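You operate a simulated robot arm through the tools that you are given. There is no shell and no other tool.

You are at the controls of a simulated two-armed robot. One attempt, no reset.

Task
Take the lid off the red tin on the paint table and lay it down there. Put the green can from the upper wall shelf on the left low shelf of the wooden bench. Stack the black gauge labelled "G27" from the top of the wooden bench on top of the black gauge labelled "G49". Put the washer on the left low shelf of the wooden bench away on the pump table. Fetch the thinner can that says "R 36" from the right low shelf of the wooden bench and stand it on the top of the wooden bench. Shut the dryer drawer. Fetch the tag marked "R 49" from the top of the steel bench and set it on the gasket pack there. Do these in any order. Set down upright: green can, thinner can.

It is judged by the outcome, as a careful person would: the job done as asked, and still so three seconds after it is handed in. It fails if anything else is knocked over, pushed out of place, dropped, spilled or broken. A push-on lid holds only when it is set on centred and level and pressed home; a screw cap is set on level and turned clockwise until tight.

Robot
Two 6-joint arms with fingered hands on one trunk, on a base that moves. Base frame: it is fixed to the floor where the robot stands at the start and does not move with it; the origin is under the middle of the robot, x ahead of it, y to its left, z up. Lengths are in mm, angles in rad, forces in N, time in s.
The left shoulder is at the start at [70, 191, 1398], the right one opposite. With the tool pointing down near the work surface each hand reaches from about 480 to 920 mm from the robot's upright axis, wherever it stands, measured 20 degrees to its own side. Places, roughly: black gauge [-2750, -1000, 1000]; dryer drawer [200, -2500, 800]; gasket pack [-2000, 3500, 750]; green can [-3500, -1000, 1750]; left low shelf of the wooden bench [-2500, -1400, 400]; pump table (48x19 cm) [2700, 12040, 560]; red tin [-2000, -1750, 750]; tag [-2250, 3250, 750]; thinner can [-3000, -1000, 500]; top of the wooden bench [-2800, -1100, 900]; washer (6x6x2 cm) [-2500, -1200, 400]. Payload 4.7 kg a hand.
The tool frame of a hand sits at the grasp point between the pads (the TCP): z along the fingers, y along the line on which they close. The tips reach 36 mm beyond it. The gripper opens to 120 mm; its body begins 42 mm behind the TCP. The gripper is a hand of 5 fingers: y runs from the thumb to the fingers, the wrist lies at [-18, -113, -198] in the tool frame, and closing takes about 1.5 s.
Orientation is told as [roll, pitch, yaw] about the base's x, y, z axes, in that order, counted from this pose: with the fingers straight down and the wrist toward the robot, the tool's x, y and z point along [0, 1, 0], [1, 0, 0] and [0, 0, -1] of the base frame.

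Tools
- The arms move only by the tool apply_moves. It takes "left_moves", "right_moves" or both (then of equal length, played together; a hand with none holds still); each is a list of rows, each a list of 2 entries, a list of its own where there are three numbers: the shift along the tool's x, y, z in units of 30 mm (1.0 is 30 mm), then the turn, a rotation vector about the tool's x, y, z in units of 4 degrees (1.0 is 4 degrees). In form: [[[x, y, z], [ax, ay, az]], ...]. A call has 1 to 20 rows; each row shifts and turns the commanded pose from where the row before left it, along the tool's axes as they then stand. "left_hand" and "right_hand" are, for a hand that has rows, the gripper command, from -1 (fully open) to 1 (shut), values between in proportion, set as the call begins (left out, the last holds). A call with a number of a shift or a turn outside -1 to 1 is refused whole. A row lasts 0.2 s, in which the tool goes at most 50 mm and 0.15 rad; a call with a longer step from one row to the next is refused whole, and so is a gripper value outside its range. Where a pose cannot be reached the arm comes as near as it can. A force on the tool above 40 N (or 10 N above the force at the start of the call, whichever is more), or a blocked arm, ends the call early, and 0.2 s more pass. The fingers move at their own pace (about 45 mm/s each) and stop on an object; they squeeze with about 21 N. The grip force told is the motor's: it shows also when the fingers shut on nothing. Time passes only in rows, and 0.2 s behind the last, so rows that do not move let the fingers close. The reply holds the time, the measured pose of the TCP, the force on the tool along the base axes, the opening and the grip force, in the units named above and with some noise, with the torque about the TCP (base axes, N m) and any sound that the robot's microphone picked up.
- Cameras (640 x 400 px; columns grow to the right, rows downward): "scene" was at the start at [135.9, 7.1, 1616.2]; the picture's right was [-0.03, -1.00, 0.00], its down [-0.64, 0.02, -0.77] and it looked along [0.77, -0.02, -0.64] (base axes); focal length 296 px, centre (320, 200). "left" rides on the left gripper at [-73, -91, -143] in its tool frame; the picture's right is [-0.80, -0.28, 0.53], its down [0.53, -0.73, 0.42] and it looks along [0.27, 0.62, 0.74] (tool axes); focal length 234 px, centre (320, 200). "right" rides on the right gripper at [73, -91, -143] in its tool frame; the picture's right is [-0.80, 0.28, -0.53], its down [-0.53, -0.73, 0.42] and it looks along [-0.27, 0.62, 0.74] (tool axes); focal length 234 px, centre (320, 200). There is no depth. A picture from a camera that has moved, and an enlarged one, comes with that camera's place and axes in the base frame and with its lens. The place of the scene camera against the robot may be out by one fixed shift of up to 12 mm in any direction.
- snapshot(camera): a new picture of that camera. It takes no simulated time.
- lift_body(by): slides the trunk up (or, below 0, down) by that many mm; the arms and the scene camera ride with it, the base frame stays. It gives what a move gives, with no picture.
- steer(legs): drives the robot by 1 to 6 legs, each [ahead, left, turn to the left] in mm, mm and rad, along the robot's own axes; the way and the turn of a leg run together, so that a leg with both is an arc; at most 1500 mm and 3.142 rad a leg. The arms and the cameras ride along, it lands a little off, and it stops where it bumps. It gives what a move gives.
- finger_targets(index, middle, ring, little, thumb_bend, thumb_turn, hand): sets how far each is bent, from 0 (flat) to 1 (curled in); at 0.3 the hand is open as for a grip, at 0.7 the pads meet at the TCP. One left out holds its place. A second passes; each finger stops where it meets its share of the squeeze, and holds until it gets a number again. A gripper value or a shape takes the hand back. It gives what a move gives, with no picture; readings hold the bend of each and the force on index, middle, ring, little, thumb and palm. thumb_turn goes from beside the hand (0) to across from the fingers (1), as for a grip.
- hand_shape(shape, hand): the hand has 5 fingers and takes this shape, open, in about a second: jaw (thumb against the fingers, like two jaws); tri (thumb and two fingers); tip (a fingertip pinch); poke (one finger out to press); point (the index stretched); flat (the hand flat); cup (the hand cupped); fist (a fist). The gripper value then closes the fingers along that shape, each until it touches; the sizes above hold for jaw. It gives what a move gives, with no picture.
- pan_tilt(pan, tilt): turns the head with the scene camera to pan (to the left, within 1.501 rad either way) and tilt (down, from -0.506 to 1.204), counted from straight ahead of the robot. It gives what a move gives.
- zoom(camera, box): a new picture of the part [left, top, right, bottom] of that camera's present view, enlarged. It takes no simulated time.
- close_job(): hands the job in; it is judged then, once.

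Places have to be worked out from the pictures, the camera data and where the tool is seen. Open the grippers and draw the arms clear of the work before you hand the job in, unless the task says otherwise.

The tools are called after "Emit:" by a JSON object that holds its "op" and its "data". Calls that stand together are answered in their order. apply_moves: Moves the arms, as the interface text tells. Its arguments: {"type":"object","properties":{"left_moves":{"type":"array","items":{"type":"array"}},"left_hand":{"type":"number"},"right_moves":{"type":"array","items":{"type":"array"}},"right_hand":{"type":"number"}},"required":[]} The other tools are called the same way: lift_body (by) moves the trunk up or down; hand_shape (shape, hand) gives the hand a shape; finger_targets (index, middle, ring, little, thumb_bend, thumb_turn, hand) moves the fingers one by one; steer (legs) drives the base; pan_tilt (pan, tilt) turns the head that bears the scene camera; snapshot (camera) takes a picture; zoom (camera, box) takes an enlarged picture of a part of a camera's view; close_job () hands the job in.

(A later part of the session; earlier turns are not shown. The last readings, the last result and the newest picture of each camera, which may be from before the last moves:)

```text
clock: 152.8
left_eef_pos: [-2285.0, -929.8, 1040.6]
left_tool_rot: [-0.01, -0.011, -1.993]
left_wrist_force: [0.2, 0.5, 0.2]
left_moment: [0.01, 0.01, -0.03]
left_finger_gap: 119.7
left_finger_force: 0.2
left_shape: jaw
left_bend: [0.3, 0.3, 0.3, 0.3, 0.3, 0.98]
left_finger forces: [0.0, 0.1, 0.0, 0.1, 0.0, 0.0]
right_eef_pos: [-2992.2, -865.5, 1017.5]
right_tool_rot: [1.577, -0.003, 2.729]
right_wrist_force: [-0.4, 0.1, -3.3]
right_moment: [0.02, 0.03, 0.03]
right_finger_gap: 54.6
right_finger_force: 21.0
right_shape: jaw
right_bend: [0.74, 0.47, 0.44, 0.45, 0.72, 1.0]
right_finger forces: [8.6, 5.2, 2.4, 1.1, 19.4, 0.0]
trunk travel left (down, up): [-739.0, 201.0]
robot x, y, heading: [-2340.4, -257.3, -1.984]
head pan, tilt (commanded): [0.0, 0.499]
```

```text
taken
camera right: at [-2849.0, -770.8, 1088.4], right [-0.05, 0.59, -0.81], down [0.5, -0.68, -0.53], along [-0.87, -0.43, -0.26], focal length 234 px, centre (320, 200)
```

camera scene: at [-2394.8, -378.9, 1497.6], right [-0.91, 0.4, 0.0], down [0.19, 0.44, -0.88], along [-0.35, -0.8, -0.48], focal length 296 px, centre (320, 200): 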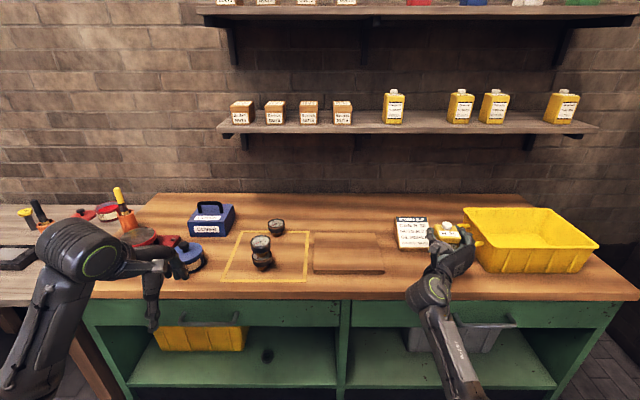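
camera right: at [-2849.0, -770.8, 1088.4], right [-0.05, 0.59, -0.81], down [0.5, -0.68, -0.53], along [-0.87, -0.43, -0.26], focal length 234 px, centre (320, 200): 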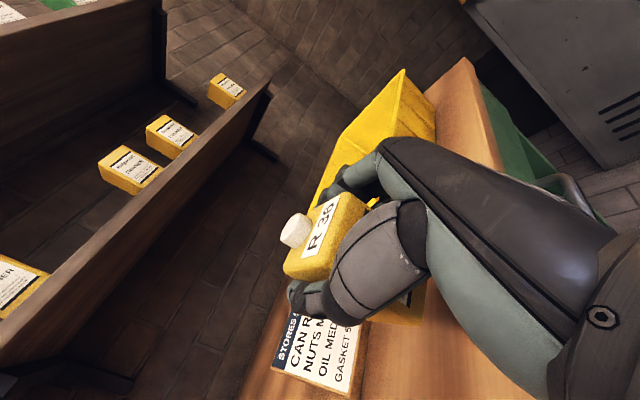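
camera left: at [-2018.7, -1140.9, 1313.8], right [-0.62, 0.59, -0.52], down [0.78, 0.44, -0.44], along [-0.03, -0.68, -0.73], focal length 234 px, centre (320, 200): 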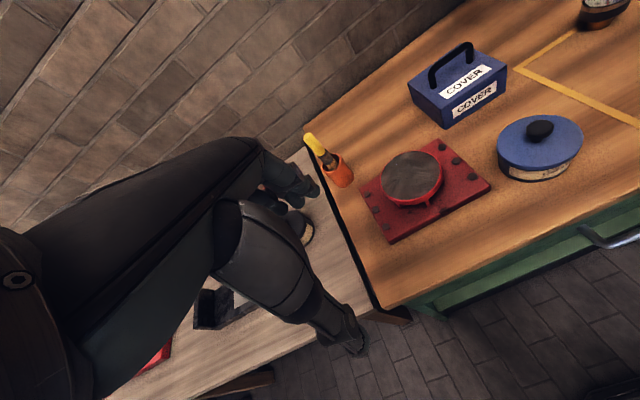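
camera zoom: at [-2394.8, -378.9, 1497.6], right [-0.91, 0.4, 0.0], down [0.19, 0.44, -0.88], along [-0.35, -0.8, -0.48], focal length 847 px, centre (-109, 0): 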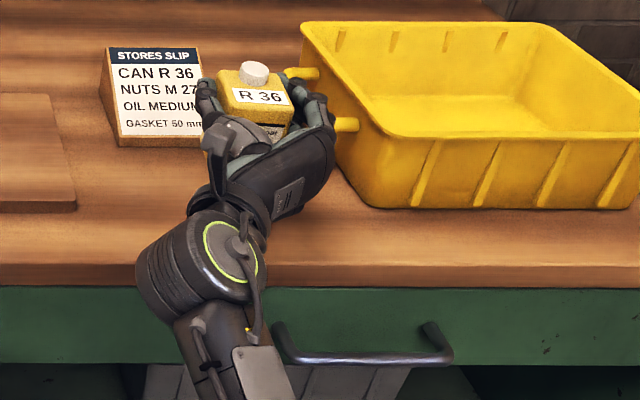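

The can is over the spot. I shift 20 mm left, away from the bin, and lower about 50 mm, then look.

Emit:
{"op": "apply_moves", "data": {"right_moves": [[[-0.3, -0.35, 0], [0, 0, 0]], [[-0.5, -0.35, 0], [0, 0, 0]], [[-0.5, 0, 0], [0, 0, 0]], [[-0.4, 0, 0], [0, 0, 0]]]}}

Emit:
{"op": "zoom", "data": {"camera": "scene", "box": [380, 200, 560, 340]}}

Emit:
{"op": "snapshot", "data": {"camera": "right"}}

```text
clock: 153.8
left_eef_pos: [-2285.2, -930.9, 1039.7]
left_tool_rot: [-0.008, -0.008, -1.993]
left_wrist_force: [0.1, -0.1, -0.1]
left_moment: [0.0, -0.02, -0.01]
left_finger_gap: 119.6
left_finger_force: 0.1
left_shape: jaw
left_bend: [0.3, 0.3, 0.3, 0.3, 0.3, 0.98]
left_finger forces: [0.1, 0.1, 0.0, 0.0, 0.1, 0.0]
right_eef_pos: [-2973.0, -874.0, 965.6]
right_tool_rot: [1.575, -0.005, 2.731]
right_wrist_force: [0.7, -0.2, -2.7]
right_moment: [0.03, 0.0, 0.03]
right_finger_gap: 54.3
right_finger_force: 21.1
right_shape: jaw
right_bend: [0.74, 0.47, 0.44, 0.45, 0.72, 1.0]
right_finger forces: [8.5, 5.1, 2.4, 0.9, 19.3, 0.0]
trunk travel left (down, up): [-739.0, 201.0]
robot x, y, heading: [-2335.8, -260.8, -1.985]
head pan, tilt (commanded): [0.0, 0.499]
```

```text
2.86 times, centred on (470, 270) of scene
camera zoom: at [-2394.6, -379.1, 1497.5], right [-0.91, 0.4, 0.0], down [0.19, 0.44, -0.88], along [-0.35, -0.8, -0.48], focal length 847 px, centre (-109, 0)
```

zoom: 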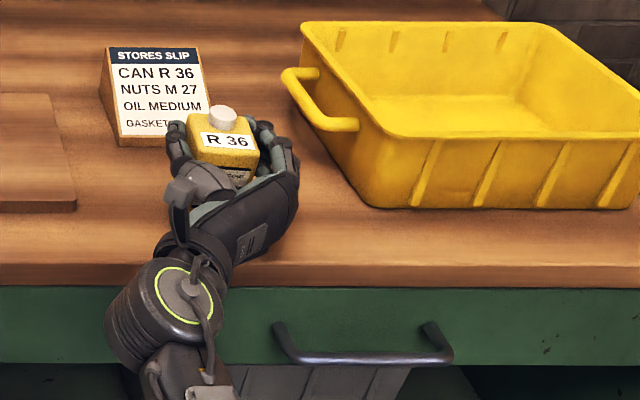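

```text
taken
camera right: at [-2829.1, -778.9, 1036.4], right [-0.05, 0.59, -0.81], down [0.5, -0.68, -0.53], along [-0.87, -0.43, -0.26], focal length 234 px, centre (320, 200)
```

right: 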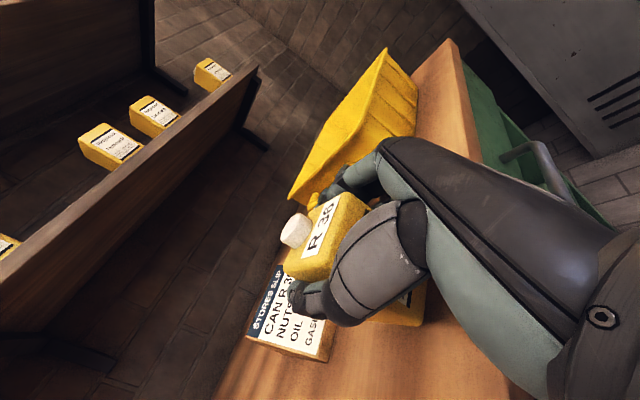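

Clear of the bin and the slip. I lower in small steps to touch down.

Emit:
{"op": "apply_moves", "data": {"right_moves": [[[-0.2, 0, 0], [0, 0, 0]], [[-0.15, 0, 0], [0, 0, 0]], [[-0.1, 0, 0], [0, 0, 0]]]}}

```text
clock: 154.6
left_eef_pos: [-2286.2, -931.4, 1041.1]
left_tool_rot: [-0.009, -0.009, -1.994]
left_wrist_force: [-0.8, -0.1, -0.7]
left_moment: [0.0, 0.0, -0.03]
left_finger_gap: 119.5
left_finger_force: 0.1
left_shape: jaw
left_bend: [0.3, 0.3, 0.3, 0.3, 0.3, 0.98]
left_finger forces: [0.1, 0.0, 0.0, 0.1, 0.0, 0.0]
right_eef_pos: [-2973.0, -873.1, 951.3]
right_tool_rot: [1.575, -0.007, 2.731]
right_wrist_force: [-0.3, 0.7, -3.6]
right_moment: [-0.02, 0.03, 0.03]
right_finger_gap: 54.7
right_finger_force: 20.8
right_shape: jaw
right_bend: [0.74, 0.47, 0.44, 0.45, 0.72, 1.0]
right_finger forces: [8.4, 5.1, 2.4, 1.0, 19.2, 0.1]
trunk travel left (down, up): [-739.0, 201.0]
robot x, y, heading: [-2337.5, -258.7, -1.987]
head pan, tilt (commanded): [0.0, 0.499]
```

Not yet down (still −3.6 N). I continue in 2–3 mm steps.

Emit:
{"op": "apply_moves", "data": {"right_moves": [[[-0.1, 0, 0], [0, 0, 0]], [[-0.1, 0, 0], [0, 0, 0]]]}}

Emit:
{"op": "zoom", "data": {"camera": "scene", "box": [380, 200, 560, 340]}}

```text
clock: 155.2
left_eef_pos: [-2285.9, -932.0, 1040.0]
left_tool_rot: [-0.008, -0.009, -1.994]
left_wrist_force: [0.5, -0.1, -0.4]
left_moment: [-0.01, -0.02, 0.02]
left_finger_gap: 119.8
left_finger_force: 0.0
left_shape: jaw
left_bend: [0.3, 0.3, 0.3, 0.3, 0.3, 0.98]
left_finger forces: [0.1, 0.1, 0.1, 0.0, 0.0, 0.0]
right_eef_pos: [-2972.7, -873.1, 946.8]
right_tool_rot: [1.576, -0.007, 2.729]
right_wrist_force: [0.1, -0.7, -2.7]
right_moment: [0.02, 0.02, 0.0]
right_finger_gap: 54.3
right_finger_force: 20.5
right_shape: jaw
right_bend: [0.74, 0.47, 0.44, 0.45, 0.72, 1.0]
right_finger forces: [8.4, 5.1, 2.5, 1.0, 19.3, 0.1]
trunk travel left (down, up): [-739.0, 201.0]
robot x, y, heading: [-2338.0, -257.2, -1.99]
head pan, tilt (commanded): [0.0, 0.499]
```

```text
2.86 times, centred on (470, 270) of scene
camera zoom: at [-2394.8, -379.1, 1497.5], right [-0.91, 0.4, 0.0], down [0.19, 0.44, -0.88], along [-0.35, -0.8, -0.48], focal length 847 px, centre (-109, 0)
```

zoom: 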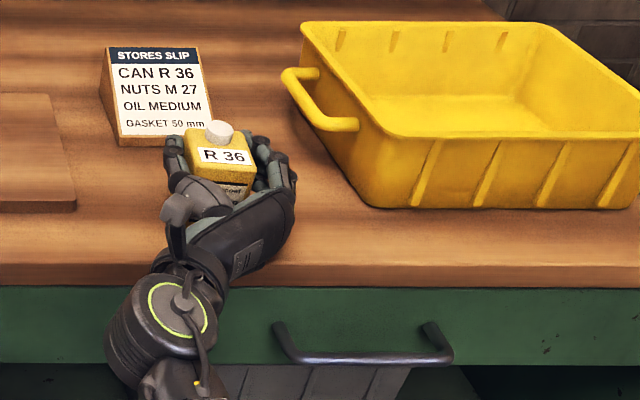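

Let me look closely whether the can hangs level before setting it down.

Emit:
{"op": "zoom", "data": {"camera": "scene", "box": [420, 230, 480, 280]}}

Emit:
{"op": "zoom", "data": {"camera": "right", "box": [240, 160, 440, 350]}}

```text
8.00 times, centred on (450, 255) of scene
camera zoom: at [-2394.8, -379.1, 1497.5], right [-0.91, 0.4, 0.0], down [0.19, 0.44, -0.88], along [-0.35, -0.8, -0.48], focal length 2372 px, centre (-720, -240)
```

zoom: 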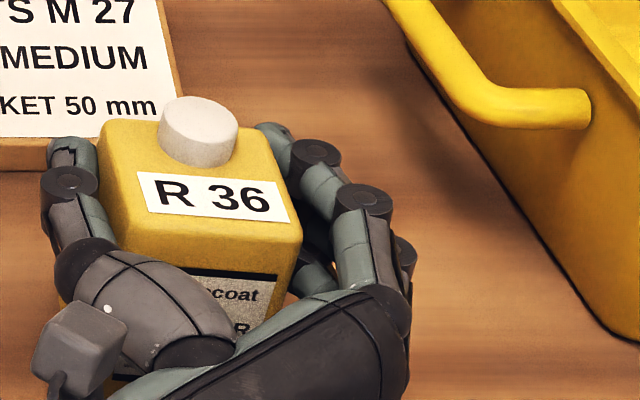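

```text
2.11 times, centred on (340, 255) of right
camera zoom: at [-2829.8, -778.8, 1017.3], right [-0.05, 0.59, -0.81], down [0.5, -0.68, -0.53], along [-0.87, -0.43, -0.26], focal length 493 px, centre (278, 84)
```

zoom: 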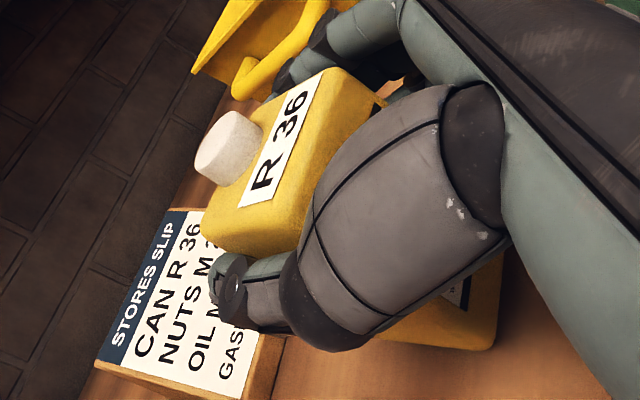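

The slope of the label is the same as it was on the shelf, so the can is level (just turned a bit). I continue lowering.

Emit:
{"op": "apply_moves", "data": {"right_moves": [[[-0.1, 0, 0], [0, 0, 0]], [[-0.1, 0, 0], [0, 0, 0]]]}}

```text
clock: 155.8
left_eef_pos: [-2285.1, -930.9, 1039.9]
left_tool_rot: [-0.009, -0.009, -1.994]
left_wrist_force: [1.0, 0.2, 0.7]
left_moment: [-0.02, 0.0, 0.01]
left_finger_gap: 119.5
left_finger_force: 0.0
left_shape: jaw
left_bend: [0.3, 0.3, 0.3, 0.3, 0.3, 0.98]
left_finger forces: [0.1, 0.0, 0.0, 0.0, 0.0, 0.1]
right_eef_pos: [-2973.3, -873.9, 939.5]
right_tool_rot: [1.576, -0.005, 2.731]
right_wrist_force: [-0.4, -0.2, -2.5]
right_moment: [0.02, 0.04, -0.02]
right_finger_gap: 54.5
right_finger_force: 21.3
right_shape: jaw
right_bend: [0.74, 0.47, 0.44, 0.45, 0.72, 1.0]
right_finger forces: [8.5, 5.1, 2.4, 1.0, 19.3, 0.0]
trunk travel left (down, up): [-739.0, 201.0]
robot x, y, heading: [-2338.7, -261.8, -1.987]
head pan, tilt (commanded): [0.0, 0.499]
```

Still hanging free; on down in 2 mm steps.

Emit:
{"op": "apply_moves", "data": {"right_moves": [[[-0.08, 0, 0], [0, 0, 0]], [[-0.08, 0, 0], [0, 0, 0]]]}}

Emit:
{"op": "apply_moves", "data": {"right_moves": [[[-0.08, 0, 0], [0, 0, 0]], [[-0.08, 0, 0], [0, 0, 0]]]}}

```text
clock: 156.4
left_eef_pos: [-2284.6, -930.0, 1040.7]
left_tool_rot: [-0.009, -0.008, -1.992]
left_wrist_force: [-0.3, -0.1, 0.4]
left_moment: [-0.02, 0.0, -0.01]
left_finger_gap: 119.8
left_finger_force: 0.0
left_shape: jaw
left_bend: [0.3, 0.3, 0.3, 0.3, 0.3, 0.98]
left_finger forces: [0.0, 0.0, 0.1, 0.0, 0.1, 0.0]
right_eef_pos: [-2972.9, -873.8, 935.8]
right_tool_rot: [1.576, -0.004, 2.729]
right_wrist_force: [-0.4, -0.3, -1.6]
right_moment: [0.06, 0.06, -0.01]
right_finger_gap: 54.6
right_finger_force: 21.2
right_shape: jaw
right_bend: [0.74, 0.47, 0.44, 0.45, 0.72, 1.0]
right_finger forces: [9.0, 5.1, 2.6, 1.4, 19.5, 0.1]
trunk travel left (down, up): [-739.0, 201.0]
robot x, y, heading: [-2338.7, -260.9, -1.987]
head pan, tilt (commanded): [0.0, 0.499]
```

```text
clock: 157.0
left_eef_pos: [-2285.4, -930.3, 1039.0]
left_tool_rot: [-0.01, -0.007, -1.994]
left_wrist_force: [-0.2, 0.4, 0.2]
left_moment: [0.03, 0.0, -0.04]
left_finger_gap: 119.6
left_finger_force: 0.0
left_shape: jaw
left_bend: [0.3, 0.3, 0.3, 0.3, 0.3, 0.98]
left_finger forces: [0.0, 0.0, 0.0, 0.0, 0.0, 0.0]
right_eef_pos: [-2972.3, -874.6, 933.1]
right_tool_rot: [1.577, -0.007, 2.73]
right_wrist_force: [-0.9, -2.7, 4.8]
right_moment: [0.1, 0.2, 0.07]
right_finger_gap: 54.4
right_finger_force: 21.0
right_shape: jaw
right_bend: [0.74, 0.47, 0.44, 0.45, 0.72, 1.0]
right_finger forces: [10.8, 5.2, 2.6, 1.6, 19.7, 0.1]
trunk travel left (down, up): [-739.0, 201.0]
robot x, y, heading: [-2336.6, -259.0, -1.988]
head pan, tilt (commanded): [0.0, 0.499]
```

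Contact (+4.8 N): the can stands on the bench. I open the hand.

Emit:
{"op": "apply_moves", "data": {"right_moves": [[[0, 0, 0], [0, 0, 0]], [[0, 0, 0], [0, 0, 0]], [[0, 0, 0], [0, 0, 0]], [[0, 0, 0], [0, 0, 0]], [[0, 0, 0], [0, 0, 0]]], "right_hand": -0.8}}

Emit:
{"op": "zoom", "data": {"camera": "scene", "box": [400, 210, 520, 310]}}

Emit:
{"op": "zoom", "data": {"camera": "right", "box": [240, 160, 440, 350]}}

```text
clock: 158.2
left_eef_pos: [-2285.1, -930.7, 1040.5]
left_tool_rot: [-0.009, -0.01, -1.992]
left_wrist_force: [0.1, -0.3, 0.1]
left_moment: [0.01, -0.01, -0.01]
left_finger_gap: 119.5
left_finger_force: 0.0
left_shape: jaw
left_bend: [0.3, 0.3, 0.3, 0.3, 0.3, 0.98]
left_finger forces: [0.0, 0.0, 0.1, 0.0, 0.0, 0.0]
right_eef_pos: [-2972.7, -873.4, 931.8]
right_tool_rot: [1.575, -0.007, 2.73]
right_wrist_force: [0.0, -0.1, 0.1]
right_moment: [-0.02, 0.01, -0.01]
right_finger_gap: 107.9
right_finger_force: 0.0
right_shape: jaw
right_bend: [0.27, 0.32, 0.31, 0.31, 0.41, 0.98]
right_finger forces: [0.0, 0.0, 0.0, 0.1, 0.1, 0.0]
trunk travel left (down, up): [-739.0, 201.0]
robot x, y, heading: [-2335.2, -257.2, -1.991]
head pan, tilt (commanded): [0.0, 0.499]
```

```text
4.00 times, centred on (460, 260) of scene
camera zoom: at [-2394.3, -378.7, 1497.6], right [-0.91, 0.4, 0.0], down [0.19, 0.44, -0.88], along [-0.36, -0.8, -0.48], focal length 1186 px, centre (-240, -40)
```

zoom: 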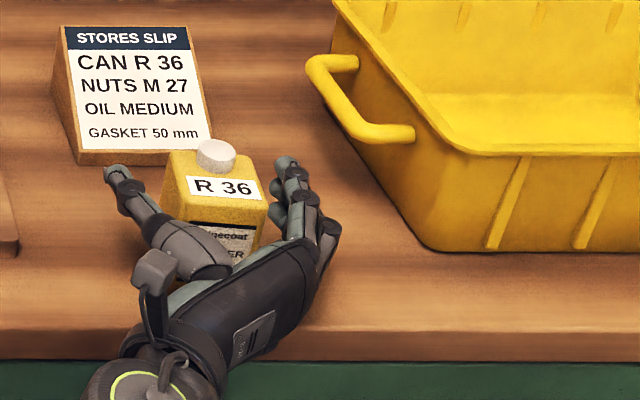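

```text
2.11 times, centred on (340, 255) of right
camera zoom: at [-2829.8, -779.4, 1002.8], right [-0.05, 0.59, -0.81], down [0.5, -0.68, -0.53], along [-0.87, -0.43, -0.26], focal length 493 px, centre (278, 84)
```

zoom: 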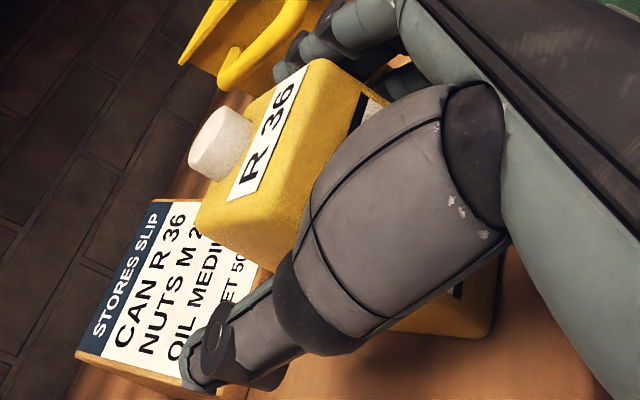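

The can stands upright on the bench top. I withdraw the hand straight back, then back the base off.

Emit:
{"op": "apply_moves", "data": {"right_moves": [[[0, 0, -0.5], [0, 0, 0]], [[0, 0, -0.7], [0, 0, 0]], [[0, 0, -0.8], [0, 0, 0]], [[0, 0, -0.8], [0, 0, 0]], [[0, 0, -0.8], [0, 0, 0]]]}}

Emit:
{"op": "steer", "data": {"legs": [[-350, 0, 0]]}}

Emit:
{"op": "snapshot", "data": {"camera": "scene"}}

```text
clock: 159.4
left_eef_pos: [-2284.8, -930.8, 1040.2]
left_tool_rot: [-0.008, -0.007, -1.993]
left_wrist_force: [0.2, 1.1, -0.5]
left_moment: [0.0, -0.01, 0.0]
left_finger_gap: 119.8
left_finger_force: 0.1
left_shape: jaw
left_bend: [0.3, 0.3, 0.3, 0.3, 0.3, 0.98]
left_finger forces: [0.0, 0.0, 0.0, 0.0, 0.0, 0.2]
right_eef_pos: [-2929.3, -774.3, 931.5]
right_tool_rot: [1.577, -0.005, 2.73]
right_wrist_force: [-0.2, 0.2, 0.5]
right_moment: [0.01, 0.01, -0.01]
right_finger_gap: 108.0
right_finger_force: 0.0
right_shape: jaw
right_bend: [0.27, 0.32, 0.31, 0.31, 0.41, 0.98]
right_finger forces: [0.0, 0.1, 0.0, 0.1, 0.1, 0.0]
trunk travel left (down, up): [-739.0, 201.0]
robot x, y, heading: [-2336.2, -257.0, -1.984]
head pan, tilt (commanded): [0.0, 0.499]
```

```text
clock: 161.7
left_eef_pos: [-2144.9, -610.7, 1040.8]
left_tool_rot: [-0.011, -0.008, -1.996]
left_wrist_force: [0.4, 0.2, 0.3]
left_moment: [0.01, 0.0, -0.04]
left_finger_gap: 120.0
left_finger_force: 0.1
left_shape: jaw
left_bend: [0.3, 0.3, 0.3, 0.3, 0.3, 0.98]
left_finger forces: [0.0, 0.1, 0.0, 0.0, 0.0, 0.0]
right_eef_pos: [-2789.0, -451.7, 930.5]
right_tool_rot: [1.575, -0.005, 2.725]
right_wrist_force: [-0.7, 0.1, -0.6]
right_moment: [-0.01, -0.01, 0.01]
right_finger_gap: 107.5
right_finger_force: 0.0
right_shape: jaw
right_bend: [0.27, 0.32, 0.31, 0.31, 0.41, 0.98]
right_finger forces: [0.0, 0.1, 0.0, 0.0, 0.0, 0.0]
trunk travel left (down, up): [-739.0, 201.0]
robot x, y, heading: [-2195.9, 64.4, -1.99]
head pan, tilt (commanded): [0.0, 0.499]
```

```text
taken
camera scene: at [-2252.0, -57.1, 1497.6], right [-0.91, 0.41, 0.0], down [0.2, 0.44, -0.88], along [-0.36, -0.8, -0.48], focal length 296 px, centre (320, 200)
```

scene: 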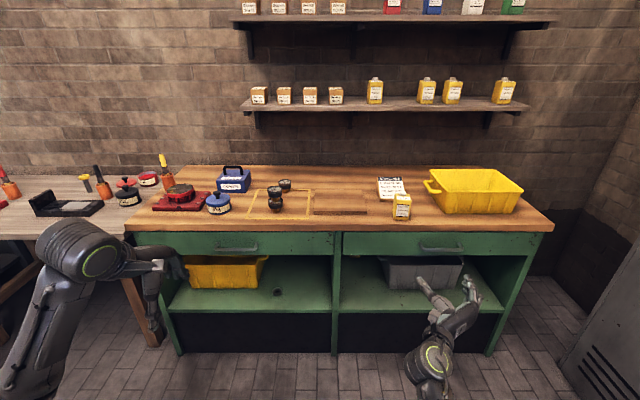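

The R 36 can is on the bench top. Next the green can: I raise the trunk fully and tilt the head up to look at the upper shelf.

Emit:
{"op": "lift_body", "data": {"by": 200}}

Emit:
{"op": "pan_tilt", "data": {"pan": -0.3, "tilt": 0.1}}

Emit:
{"op": "snapshot", "data": {"camera": "scene"}}

Emit:
{"op": "zoom", "data": {"camera": "scene", "box": [300, 120, 500, 260]}}

```text
clock: 163.9
left_eef_pos: [-2145.0, -609.5, 1240.9]
left_tool_rot: [-0.008, -0.008, -1.996]
left_wrist_force: [-0.3, -0.2, 0.4]
left_moment: [-0.01, 0.03, -0.01]
left_finger_gap: 119.8
left_finger_force: 0.1
left_shape: jaw
left_bend: [0.3, 0.3, 0.3, 0.3, 0.3, 0.98]
left_finger forces: [0.1, 0.0, 0.0, 0.0, 0.1, 0.0]
right_eef_pos: [-2788.8, -453.2, 1130.5]
right_tool_rot: [1.579, -0.004, 2.723]
right_wrist_force: [-0.1, -0.4, 0.7]
right_moment: [-0.03, 0.02, 0.01]
right_finger_gap: 108.0
right_finger_force: 0.3
right_shape: jaw
right_bend: [0.27, 0.32, 0.31, 0.31, 0.41, 0.98]
right_finger forces: [0.1, 0.0, 0.0, 0.0, 0.0, 0.0]
trunk travel left (down, up): [-939.0, 1.0]
robot x, y, heading: [-2197.3, 63.3, -1.99]
head pan, tilt (commanded): [0.0, 0.499]
```

```text
clock: 164.7
left_eef_pos: [-2144.5, -609.2, 1241.0]
left_tool_rot: [-0.01, -0.008, -1.996]
left_wrist_force: [-0.6, 0.5, 0.4]
left_moment: [-0.02, -0.03, -0.01]
left_finger_gap: 119.6
left_finger_force: 0.0
left_shape: jaw
left_bend: [0.3, 0.3, 0.3, 0.3, 0.3, 0.98]
left_finger forces: [0.1, 0.1, 0.1, 0.1, 0.1, 0.0]
right_eef_pos: [-2789.6, -452.6, 1130.1]
right_tool_rot: [1.575, -0.006, 2.724]
right_wrist_force: [-0.2, -0.5, -0.3]
right_moment: [0.01, 0.0, -0.02]
right_finger_gap: 107.5
right_finger_force: 0.0
right_shape: jaw
right_bend: [0.27, 0.32, 0.31, 0.31, 0.41, 0.98]
right_finger forces: [0.1, 0.0, 0.1, 0.0, 0.1, 0.0]
trunk travel left (down, up): [-939.0, 1.0]
robot x, y, heading: [-2193.6, 60.9, -1.99]
head pan, tilt (commanded): [-0.3, 0.099]
```

```text
taken
camera scene: at [-2275.7, -43.4, 1734.6], right [-0.75, 0.66, 0.0], down [0.07, 0.08, -0.99], along [-0.66, -0.75, -0.1], focal length 296 px, centre (320, 200)
```

scene: 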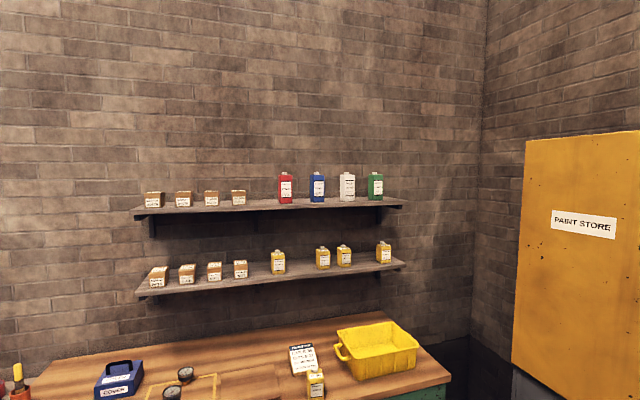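

```text
2.86 times, centred on (400, 190) of scene
camera zoom: at [-2275.7, -43.4, 1734.6], right [-0.75, 0.66, 0.0], down [0.07, 0.08, -0.99], along [-0.66, -0.75, -0.1], focal length 847 px, centre (91, 229)
```

zoom: 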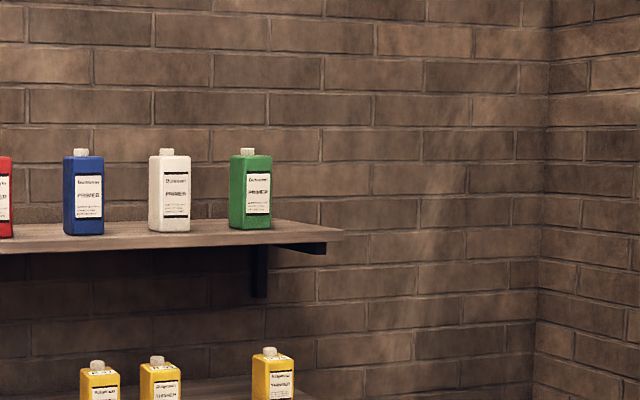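

Two views agree: the green can's front foot is at about [-3522, -1018, 1580]; body about 60 mm square and 135 mm tall. I raise the right hand to about z 1650 here, clear of everything.

Emit:
{"op": "apply_moves", "data": {"right_moves": [[[1, 0, 0], [0, 0, 0]], [[1, 0, 0], [0, 0, 0]], [[1, 0, 0], [0, 0, 0]], [[1, 0, 0], [0, 0, 0]], [[1, 0, 0], [0, 0, 0]], [[1, 0, 0], [0, 0, 0]], [[1, 0, 0], [0, 0, 0]], [[1, 0, 0], [0, 0, 0]], [[1, 0, 0], [0, 0, 0]], [[1, 0, 0], [0, 0, 0]], [[1, 0, 0], [0, 0, 0]], [[1, 0, 0], [0, 0, 0]], [[1, 0, 0], [0, 0, 0]], [[1, 0, 0], [0, 0, 0]], [[1, 0, 0], [0, 0, 0]], [[1, 0, 0], [0, 0, 0]], [[1, 0, 0], [0, 0, 0]], [[0.5, 0, 0], [0, 0, 0]]]}}

Emit:
{"op": "snapshot", "data": {"camera": "scene"}}

Emit:
{"op": "snapshot", "data": {"camera": "right"}}

```text
clock: 168.5
left_eef_pos: [-2144.8, -610.1, 1241.2]
left_tool_rot: [-0.009, -0.008, -1.995]
left_wrist_force: [0.7, 0.1, 0.1]
left_moment: [-0.01, 0.04, -0.01]
left_finger_gap: 119.8
left_finger_force: 0.0
left_shape: jaw
left_bend: [0.3, 0.3, 0.3, 0.3, 0.3, 0.98]
left_finger forces: [0.1, 0.0, 0.0, 0.0, 0.1, 0.1]
right_eef_pos: [-2785.1, -449.8, 1655.7]
right_tool_rot: [1.577, -0.005, 2.724]
right_wrist_force: [-0.9, 0.0, 0.2]
right_moment: [0.0, -0.01, -0.03]
right_finger_gap: 107.7
right_finger_force: 0.1
right_shape: jaw
right_bend: [0.27, 0.32, 0.31, 0.31, 0.41, 0.98]
right_finger forces: [0.0, 0.0, 0.0, 0.2, 0.1, 0.1]
trunk travel left (down, up): [-939.0, 1.0]
robot x, y, heading: [-2197.9, 62.1, -1.987]
head pan, tilt (commanded): [-0.3, 0.099]
```

```text
taken
camera scene: at [-2275.7, -43.4, 1734.6], right [-0.75, 0.66, 0.0], down [0.07, 0.07, -0.99], along [-0.66, -0.75, -0.1], focal length 296 px, centre (320, 200)
```

scene: 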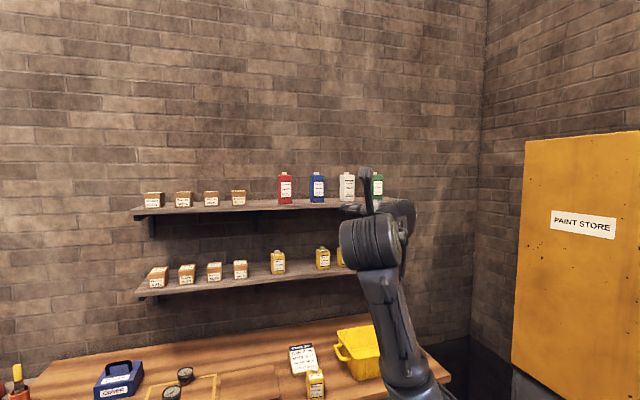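

```text
taken
camera right: at [-2642.1, -355.8, 1727.3], right [-0.05, 0.59, -0.81], down [0.49, -0.69, -0.53], along [-0.87, -0.42, -0.26], focal length 234 px, centre (320, 200)
```

right: 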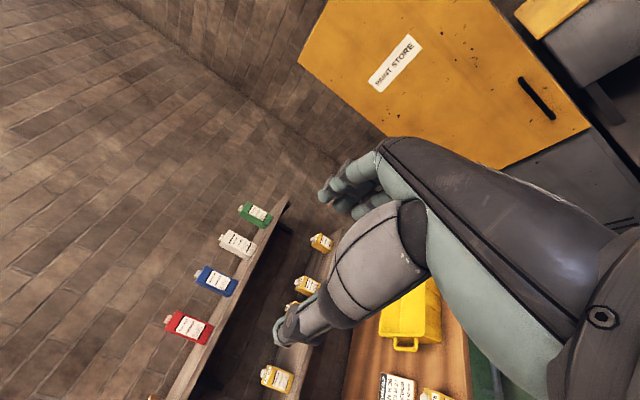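

I strafe right 474 mm and drive 480 mm ahead, then look again.

Emit:
{"op": "steer", "data": {"legs": [[0, -474, 0.004], [480, 0, 0]]}}

Emit:
{"op": "pan_tilt", "data": {"pan": -0.3, "tilt": 0.15}}

Emit:
{"op": "snapshot", "data": {"camera": "scene"}}

Emit:
{"op": "snapshot", "data": {"camera": "right"}}

```text
clock: 173.8
left_eef_pos: [-2758.2, -862.2, 1240.3]
left_tool_rot: [-0.008, -0.011, -1.98]
left_wrist_force: [0.0, 0.2, 0.2]
left_moment: [0.01, -0.01, -0.01]
left_finger_gap: 120.0
left_finger_force: 0.1
left_shape: jaw
left_bend: [0.3, 0.3, 0.3, 0.3, 0.3, 0.98]
left_finger forces: [0.1, 0.0, 0.0, 0.1, 0.0, 0.1]
right_eef_pos: [-3400.6, -711.5, 1656.2]
right_tool_rot: [1.578, -0.005, 2.745]
right_wrist_force: [-0.2, -0.4, 0.2]
right_moment: [0.04, -0.02, 0.01]
right_finger_gap: 107.8
right_finger_force: 0.0
right_shape: jaw
right_bend: [0.27, 0.32, 0.31, 0.31, 0.41, 0.98]
right_finger forces: [0.0, 0.0, 0.0, 0.1, 0.1, 0.0]
trunk travel left (down, up): [-939.0, 1.0]
robot x, y, heading: [-2818.3, -190.8, -1.976]
head pan, tilt (commanded): [-0.3, 0.099]
```

```text
clock: 174.5
left_eef_pos: [-2757.7, -863.7, 1240.3]
left_tool_rot: [-0.009, -0.009, -1.978]
left_wrist_force: [0.4, -0.9, -0.1]
left_moment: [0.0, 0.01, 0.02]
left_finger_gap: 119.9
left_finger_force: 0.1
left_shape: jaw
left_bend: [0.3, 0.3, 0.3, 0.3, 0.3, 0.98]
left_finger forces: [0.1, 0.0, 0.0, 0.0, 0.0, 0.0]
right_eef_pos: [-3400.9, -713.8, 1656.0]
right_tool_rot: [1.577, -0.006, 2.743]
right_wrist_force: [-0.4, 0.5, 0.0]
right_moment: [0.0, 0.03, -0.01]
right_finger_gap: 107.7
right_finger_force: 0.1
right_shape: jaw
right_bend: [0.27, 0.32, 0.31, 0.31, 0.41, 0.98]
right_finger forces: [0.0, 0.0, 0.0, 0.0, 0.0, 0.0]
trunk travel left (down, up): [-939.0, 1.0]
robot x, y, heading: [-2819.3, -193.5, -1.973]
head pan, tilt (commanded): [-0.3, 0.15]
```

```text
taken
camera scene: at [-2899.4, -298.8, 1730.1], right [-0.76, 0.65, 0.0], down [0.1, 0.11, -0.99], along [-0.64, -0.75, -0.15], focal length 296 px, centre (320, 200)
```

scene: 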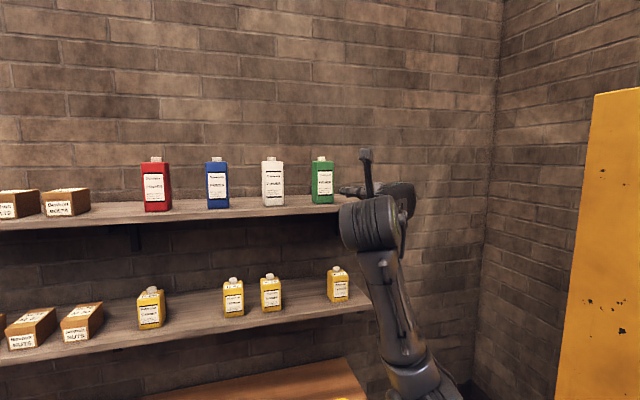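

```text
taken
camera right: at [-3259.8, -617.1, 1727.3], right [-0.06, 0.59, -0.81], down [0.51, -0.68, -0.53], along [-0.86, -0.44, -0.26], focal length 234 px, centre (320, 200)
```

right: 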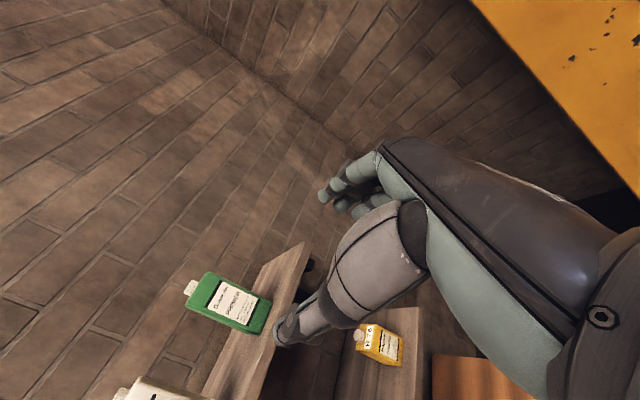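

The can's face is about 307 mm ahead of the TCP and about 18 mm left. I drive 90 mm closer, straighten the heading by a hair and shift the hand left.

Emit:
{"op": "steer", "data": {"legs": [[90, 0, -0.014]]}}

Emit:
{"op": "apply_moves", "data": {"right_moves": [[[0, -0.3, 0.5], [0, 0, 0]], [[0, -0.3, 0.8], [0, 0, 0]], [[0, 0, 0.8], [0, 0, 0]]]}}

Emit:
{"op": "snapshot", "data": {"camera": "right"}}

Emit:
{"op": "zoom", "data": {"camera": "scene", "box": [240, 120, 480, 280]}}

```text
clock: 175.6
left_eef_pos: [-2802.0, -940.7, 1242.2]
left_tool_rot: [-0.008, -0.015, -1.993]
left_wrist_force: [0.6, 0.7, 0.4]
left_moment: [-0.05, -0.03, 0.01]
left_finger_gap: 119.9
left_finger_force: 0.0
left_shape: jaw
left_bend: [0.3, 0.3, 0.3, 0.3, 0.3, 0.98]
left_finger forces: [0.0, 0.1, 0.1, 0.0, 0.0, 0.0]
right_eef_pos: [-3442.0, -781.0, 1659.7]
right_tool_rot: [1.582, -0.007, 2.728]
right_wrist_force: [-0.5, 1.9, 0.5]
right_moment: [0.03, 0.0, -0.01]
right_finger_gap: 107.7
right_finger_force: 0.0
right_shape: jaw
right_bend: [0.27, 0.32, 0.31, 0.31, 0.41, 0.98]
right_finger forces: [0.0, 0.0, 0.1, 0.0, 0.0, 0.1]
trunk travel left (down, up): [-939.0, 1.0]
robot x, y, heading: [-2855.0, -275.0, -1.991]
head pan, tilt (commanded): [-0.3, 0.15]
```

```text
clock: 176.4
left_eef_pos: [-2804.8, -948.3, 1238.1]
left_tool_rot: [-0.007, -0.007, -1.993]
left_wrist_force: [-0.3, -1.4, 0.1]
left_moment: [0.01, -0.03, -0.01]
left_finger_gap: 119.9
left_finger_force: 0.0
left_shape: jaw
left_bend: [0.3, 0.3, 0.3, 0.3, 0.3, 0.98]
left_finger forces: [0.0, 0.0, 0.0, 0.0, 0.0, 0.1]
right_eef_pos: [-3455.2, -855.1, 1653.3]
right_tool_rot: [1.575, -0.006, 2.73]
right_wrist_force: [-1.0, -0.5, 0.0]
right_moment: [-0.05, 0.03, 0.01]
right_finger_gap: 107.8
right_finger_force: 0.1
right_shape: jaw
right_bend: [0.27, 0.32, 0.31, 0.31, 0.41, 0.98]
right_finger forces: [0.1, 0.0, 0.0, 0.1, 0.0, 0.1]
trunk travel left (down, up): [-939.0, 1.0]
robot x, y, heading: [-2854.6, -273.4, -1.988]
head pan, tilt (commanded): [-0.3, 0.15]
```

```text
taken
camera right: at [-3313.1, -760.5, 1724.8], right [-0.05, 0.59, -0.8], down [0.5, -0.68, -0.53], along [-0.87, -0.43, -0.26], focal length 234 px, centre (320, 200)
```

right: 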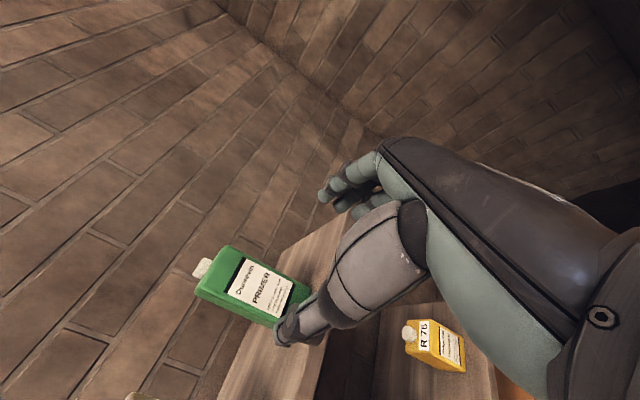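

```text
2.50 times, centred on (360, 200) of scene
camera zoom: at [-2939.3, -383.6, 1729.5], right [-0.75, 0.66, 0.0], down [0.1, 0.12, -0.99], along [-0.65, -0.74, -0.15], focal length 741 px, centre (220, 200)
```

zoom: 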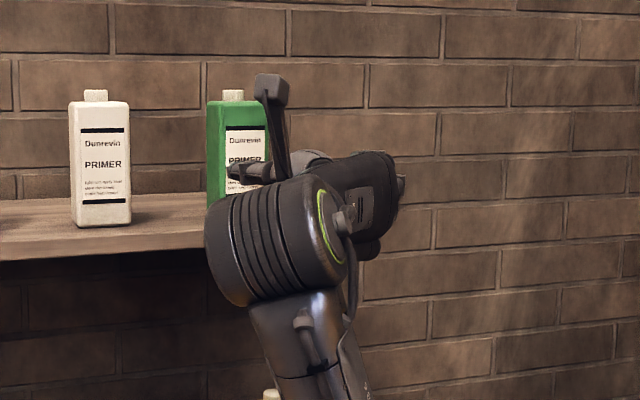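

I move another 60 mm forward and 9 mm left, then triangulate again with the hand camera.

Emit:
{"op": "apply_moves", "data": {"right_moves": [[[0, -0.15, 0.7], [0, 0, 0]], [[0, -0.15, 0.7], [0, 0, 0]], [[0, 0, 0.6], [0, 0, 0]]]}}

Emit:
{"op": "snapshot", "data": {"camera": "right"}}

Emit:
{"op": "zoom", "data": {"camera": "scene", "box": [240, 120, 480, 280]}}

```text
clock: 177.2
left_eef_pos: [-2805.1, -946.2, 1240.1]
left_tool_rot: [-0.006, -0.007, -1.992]
left_wrist_force: [0.1, -0.5, 0.3]
left_moment: [0.0, 0.02, -0.02]
left_finger_gap: 119.9
left_finger_force: 0.0
left_shape: jaw
left_bend: [0.3, 0.3, 0.3, 0.3, 0.3, 0.98]
left_finger forces: [0.0, 0.0, 0.0, 0.0, 0.1, 0.0]
right_eef_pos: [-3470.4, -911.0, 1655.1]
right_tool_rot: [1.577, -0.005, 2.728]
right_wrist_force: [1.0, 0.1, -0.3]
right_moment: [0.06, 0.02, 0.0]
right_finger_gap: 108.0
right_finger_force: 0.0
right_shape: jaw
right_bend: [0.27, 0.32, 0.31, 0.31, 0.41, 0.98]
right_finger forces: [0.0, 0.0, 0.0, 0.0, 0.1, 0.0]
trunk travel left (down, up): [-939.0, 1.0]
robot x, y, heading: [-2856.1, -275.2, -1.986]
head pan, tilt (commanded): [-0.3, 0.15]
```

```text
taken
camera right: at [-3327.5, -816.9, 1726.2], right [-0.05, 0.59, -0.81], down [0.5, -0.69, -0.53], along [-0.87, -0.43, -0.26], focal length 234 px, centre (320, 200)
```

right: 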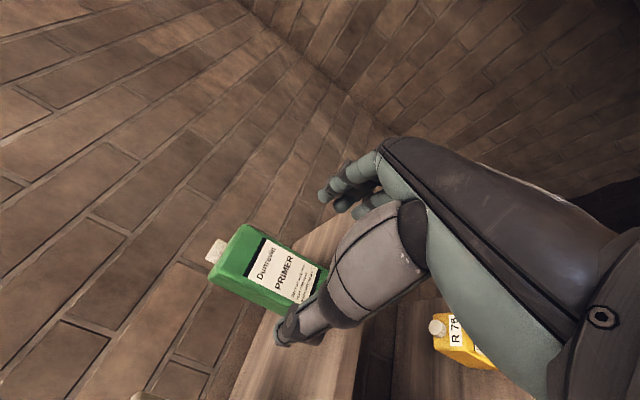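

```text
2.50 times, centred on (360, 200) of scene
camera zoom: at [-2937.7, -381.0, 1729.9], right [-0.75, 0.66, 0.0], down [0.1, 0.11, -0.99], along [-0.65, -0.74, -0.15], focal length 741 px, centre (220, 200)
```

zoom: 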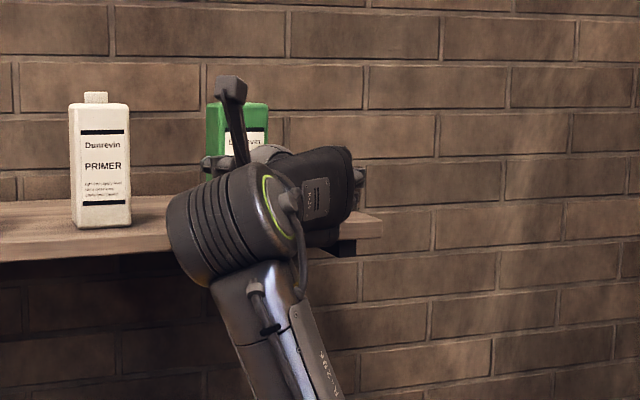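

The estimates still vary by some 40 mm in depth, but laterally the can is within the opening either way. I advance 35 mm and re-check.

Emit:
{"op": "apply_moves", "data": {"right_moves": [[[0, -0.1, 0.6], [0, 0, 0]], [[0, 0, 0.57], [0, 0, 0]]], "right_hand": -1}}

Emit:
{"op": "snapshot", "data": {"camera": "right"}}

Emit:
{"op": "zoom", "data": {"camera": "scene", "box": [240, 120, 480, 280]}}

```text
clock: 177.8
left_eef_pos: [-2805.4, -946.1, 1239.0]
left_tool_rot: [-0.009, -0.009, -1.993]
left_wrist_force: [0.5, -0.1, -0.9]
left_moment: [0.02, 0.01, 0.02]
left_finger_gap: 119.9
left_finger_force: 0.0
left_shape: jaw
left_bend: [0.3, 0.3, 0.3, 0.3, 0.3, 0.98]
left_finger forces: [0.1, 0.0, 0.0, 0.0, 0.0, 0.0]
right_eef_pos: [-3481.7, -945.8, 1655.4]
right_tool_rot: [1.576, -0.005, 2.728]
right_wrist_force: [-0.2, -0.3, -0.4]
right_moment: [-0.02, -0.05, 0.0]
right_finger_gap: 119.5
right_finger_force: 0.0
right_shape: jaw
right_bend: [0.3, 0.3, 0.3, 0.3, 0.3, 0.98]
right_finger forces: [0.1, 0.0, 0.1, 0.0, 0.0, 0.0]
trunk travel left (down, up): [-939.0, 1.0]
robot x, y, heading: [-2856.6, -275.8, -1.986]
head pan, tilt (commanded): [-0.3, 0.15]
```

```text
taken
camera right: at [-3339.1, -851.9, 1726.5], right [-0.05, 0.59, -0.8], down [0.5, -0.68, -0.53], along [-0.87, -0.43, -0.26], focal length 234 px, centre (320, 200)
```

right: 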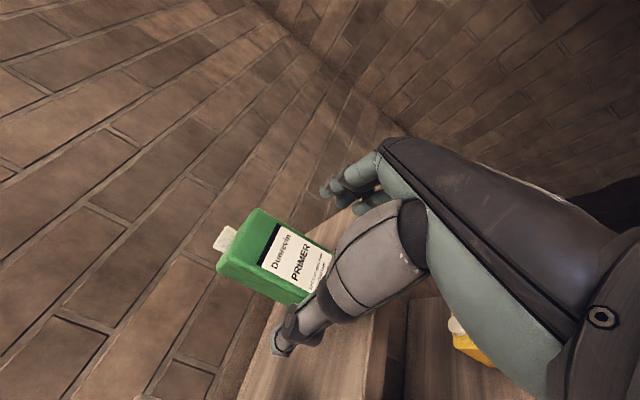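

```text
2.50 times, centred on (360, 200) of scene
camera zoom: at [-2937.5, -381.8, 1729.8], right [-0.75, 0.66, 0.0], down [0.1, 0.11, -0.99], along [-0.65, -0.74, -0.15], focal length 741 px, centre (220, 200)
```

zoom: 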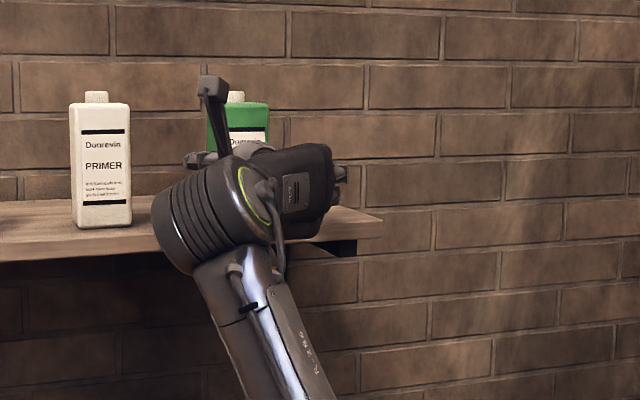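

The newest fit puts the face about 75 mm ahead and about 5 mm right of the TCP. I shift right 5 mm and go on 50 mm.

Emit:
{"op": "apply_moves", "data": {"right_moves": [[[0, 0.16, 0.6], [0, 0, 0]], [[0, 0, 0.6], [0, 0, 0]], [[0, 0, 0.5], [0, 0, 0]]]}}

Emit:
{"op": "snapshot", "data": {"camera": "right"}}

Emit:
{"op": "zoom", "data": {"camera": "scene", "box": [280, 140, 420, 240]}}

```text
clock: 178.6
left_eef_pos: [-2803.1, -946.4, 1239.7]
left_tool_rot: [-0.008, -0.008, -1.995]
left_wrist_force: [0.1, -0.3, 0.0]
left_moment: [-0.01, -0.02, -0.02]
left_finger_gap: 120.0
left_finger_force: 0.0
left_shape: jaw
left_bend: [0.3, 0.3, 0.3, 0.3, 0.3, 0.98]
left_finger forces: [0.0, 0.1, 0.0, 0.0, 0.1, 0.0]
right_eef_pos: [-3504.7, -989.8, 1657.3]
right_tool_rot: [1.577, -0.006, 2.728]
right_wrist_force: [0.7, 0.4, 0.0]
right_moment: [-0.03, 0.0, -0.01]
right_finger_gap: 119.6
right_finger_force: 0.0
right_shape: jaw
right_bend: [0.3, 0.3, 0.3, 0.3, 0.3, 0.98]
right_finger forces: [0.1, 0.0, 0.0, 0.0, 0.0, 0.0]
trunk travel left (down, up): [-939.0, 1.0]
robot x, y, heading: [-2853.7, -272.7, -1.983]
head pan, tilt (commanded): [-0.3, 0.15]
```

```text
taken
camera right: at [-3362.7, -894.8, 1728.3], right [-0.05, 0.59, -0.81], down [0.5, -0.69, -0.53], along [-0.87, -0.43, -0.26], focal length 234 px, centre (320, 200)
```

right: 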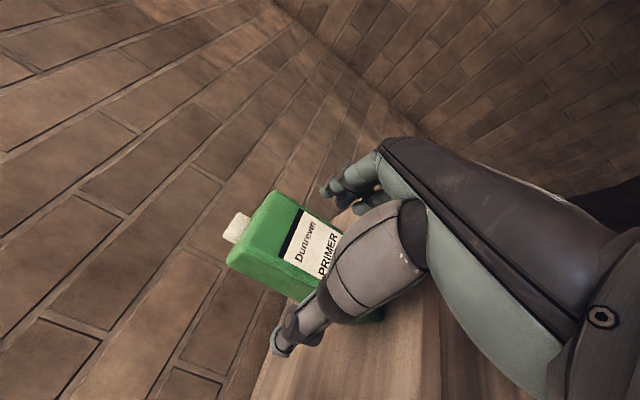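

```text
4.00 times, centred on (350, 190) of scene
camera zoom: at [-2936.6, -380.4, 1730.0], right [-0.75, 0.66, 0.0], down [0.1, 0.11, -0.99], along [-0.65, -0.74, -0.15], focal length 1186 px, centre (200, 240)
```

zoom: 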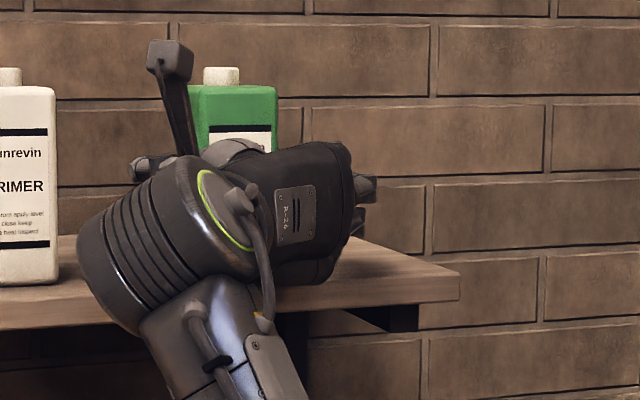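

The face is now about 33 mm ahead, can nearly centred. I advance the last 50 mm in small steps.

Emit:
{"op": "apply_moves", "data": {"right_moves": [[[0, 0.1, 0.4], [0, 0, 0]], [[0, 0, 0.5], [0, 0, 0]], [[0, 0, 0.5], [0, 0, 0]], [[0, 0, 0.3], [0, 0, 0]]]}}

Emit:
{"op": "snapshot", "data": {"camera": "right"}}

Emit:
{"op": "zoom", "data": {"camera": "scene", "box": [280, 140, 420, 240]}}

```text
clock: 179.6
left_eef_pos: [-2803.5, -945.6, 1240.3]
left_tool_rot: [-0.007, -0.01, -1.993]
left_wrist_force: [0.2, -0.8, -0.7]
left_moment: [0.0, -0.03, 0.0]
left_finger_gap: 119.9
left_finger_force: 0.0
left_shape: jaw
left_bend: [0.3, 0.3, 0.3, 0.3, 0.3, 0.98]
left_finger forces: [0.0, 0.1, 0.0, 0.0, 0.0, 0.0]
right_eef_pos: [-3529.0, -1035.6, 1657.9]
right_tool_rot: [1.579, -0.005, 2.727]
right_wrist_force: [-0.3, 0.8, -0.3]
right_moment: [-0.04, -0.01, -0.01]
right_finger_gap: 119.6
right_finger_force: 0.0
right_shape: jaw
right_bend: [0.3, 0.3, 0.3, 0.3, 0.3, 0.98]
right_finger forces: [0.0, 0.0, 0.0, 0.0, 0.1, 0.0]
trunk travel left (down, up): [-939.0, 1.0]
robot x, y, heading: [-2856.3, -274.3, -1.988]
head pan, tilt (commanded): [-0.3, 0.15]
```

```text
taken
camera right: at [-3386.4, -941.0, 1729.2], right [-0.05, 0.59, -0.81], down [0.5, -0.69, -0.53], along [-0.87, -0.43, -0.26], focal length 234 px, centre (320, 200)
```

right: 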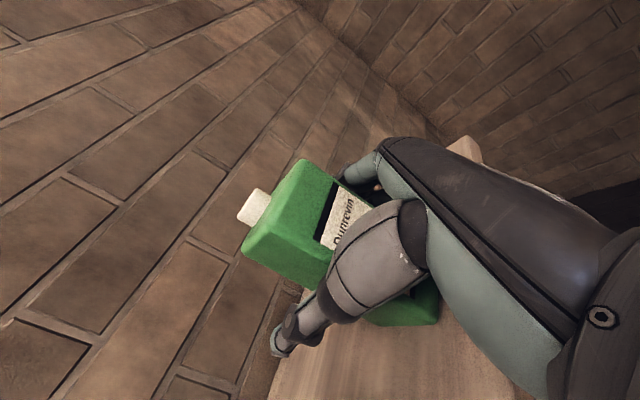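

```text
4.00 times, centred on (350, 190) of scene
camera zoom: at [-2937.3, -380.8, 1729.9], right [-0.75, 0.66, 0.0], down [0.1, 0.11, -0.99], along [-0.65, -0.74, -0.15], focal length 1186 px, centre (200, 240)
```

zoom: 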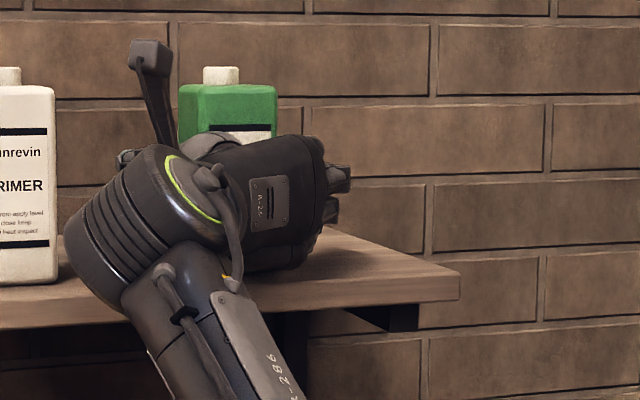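

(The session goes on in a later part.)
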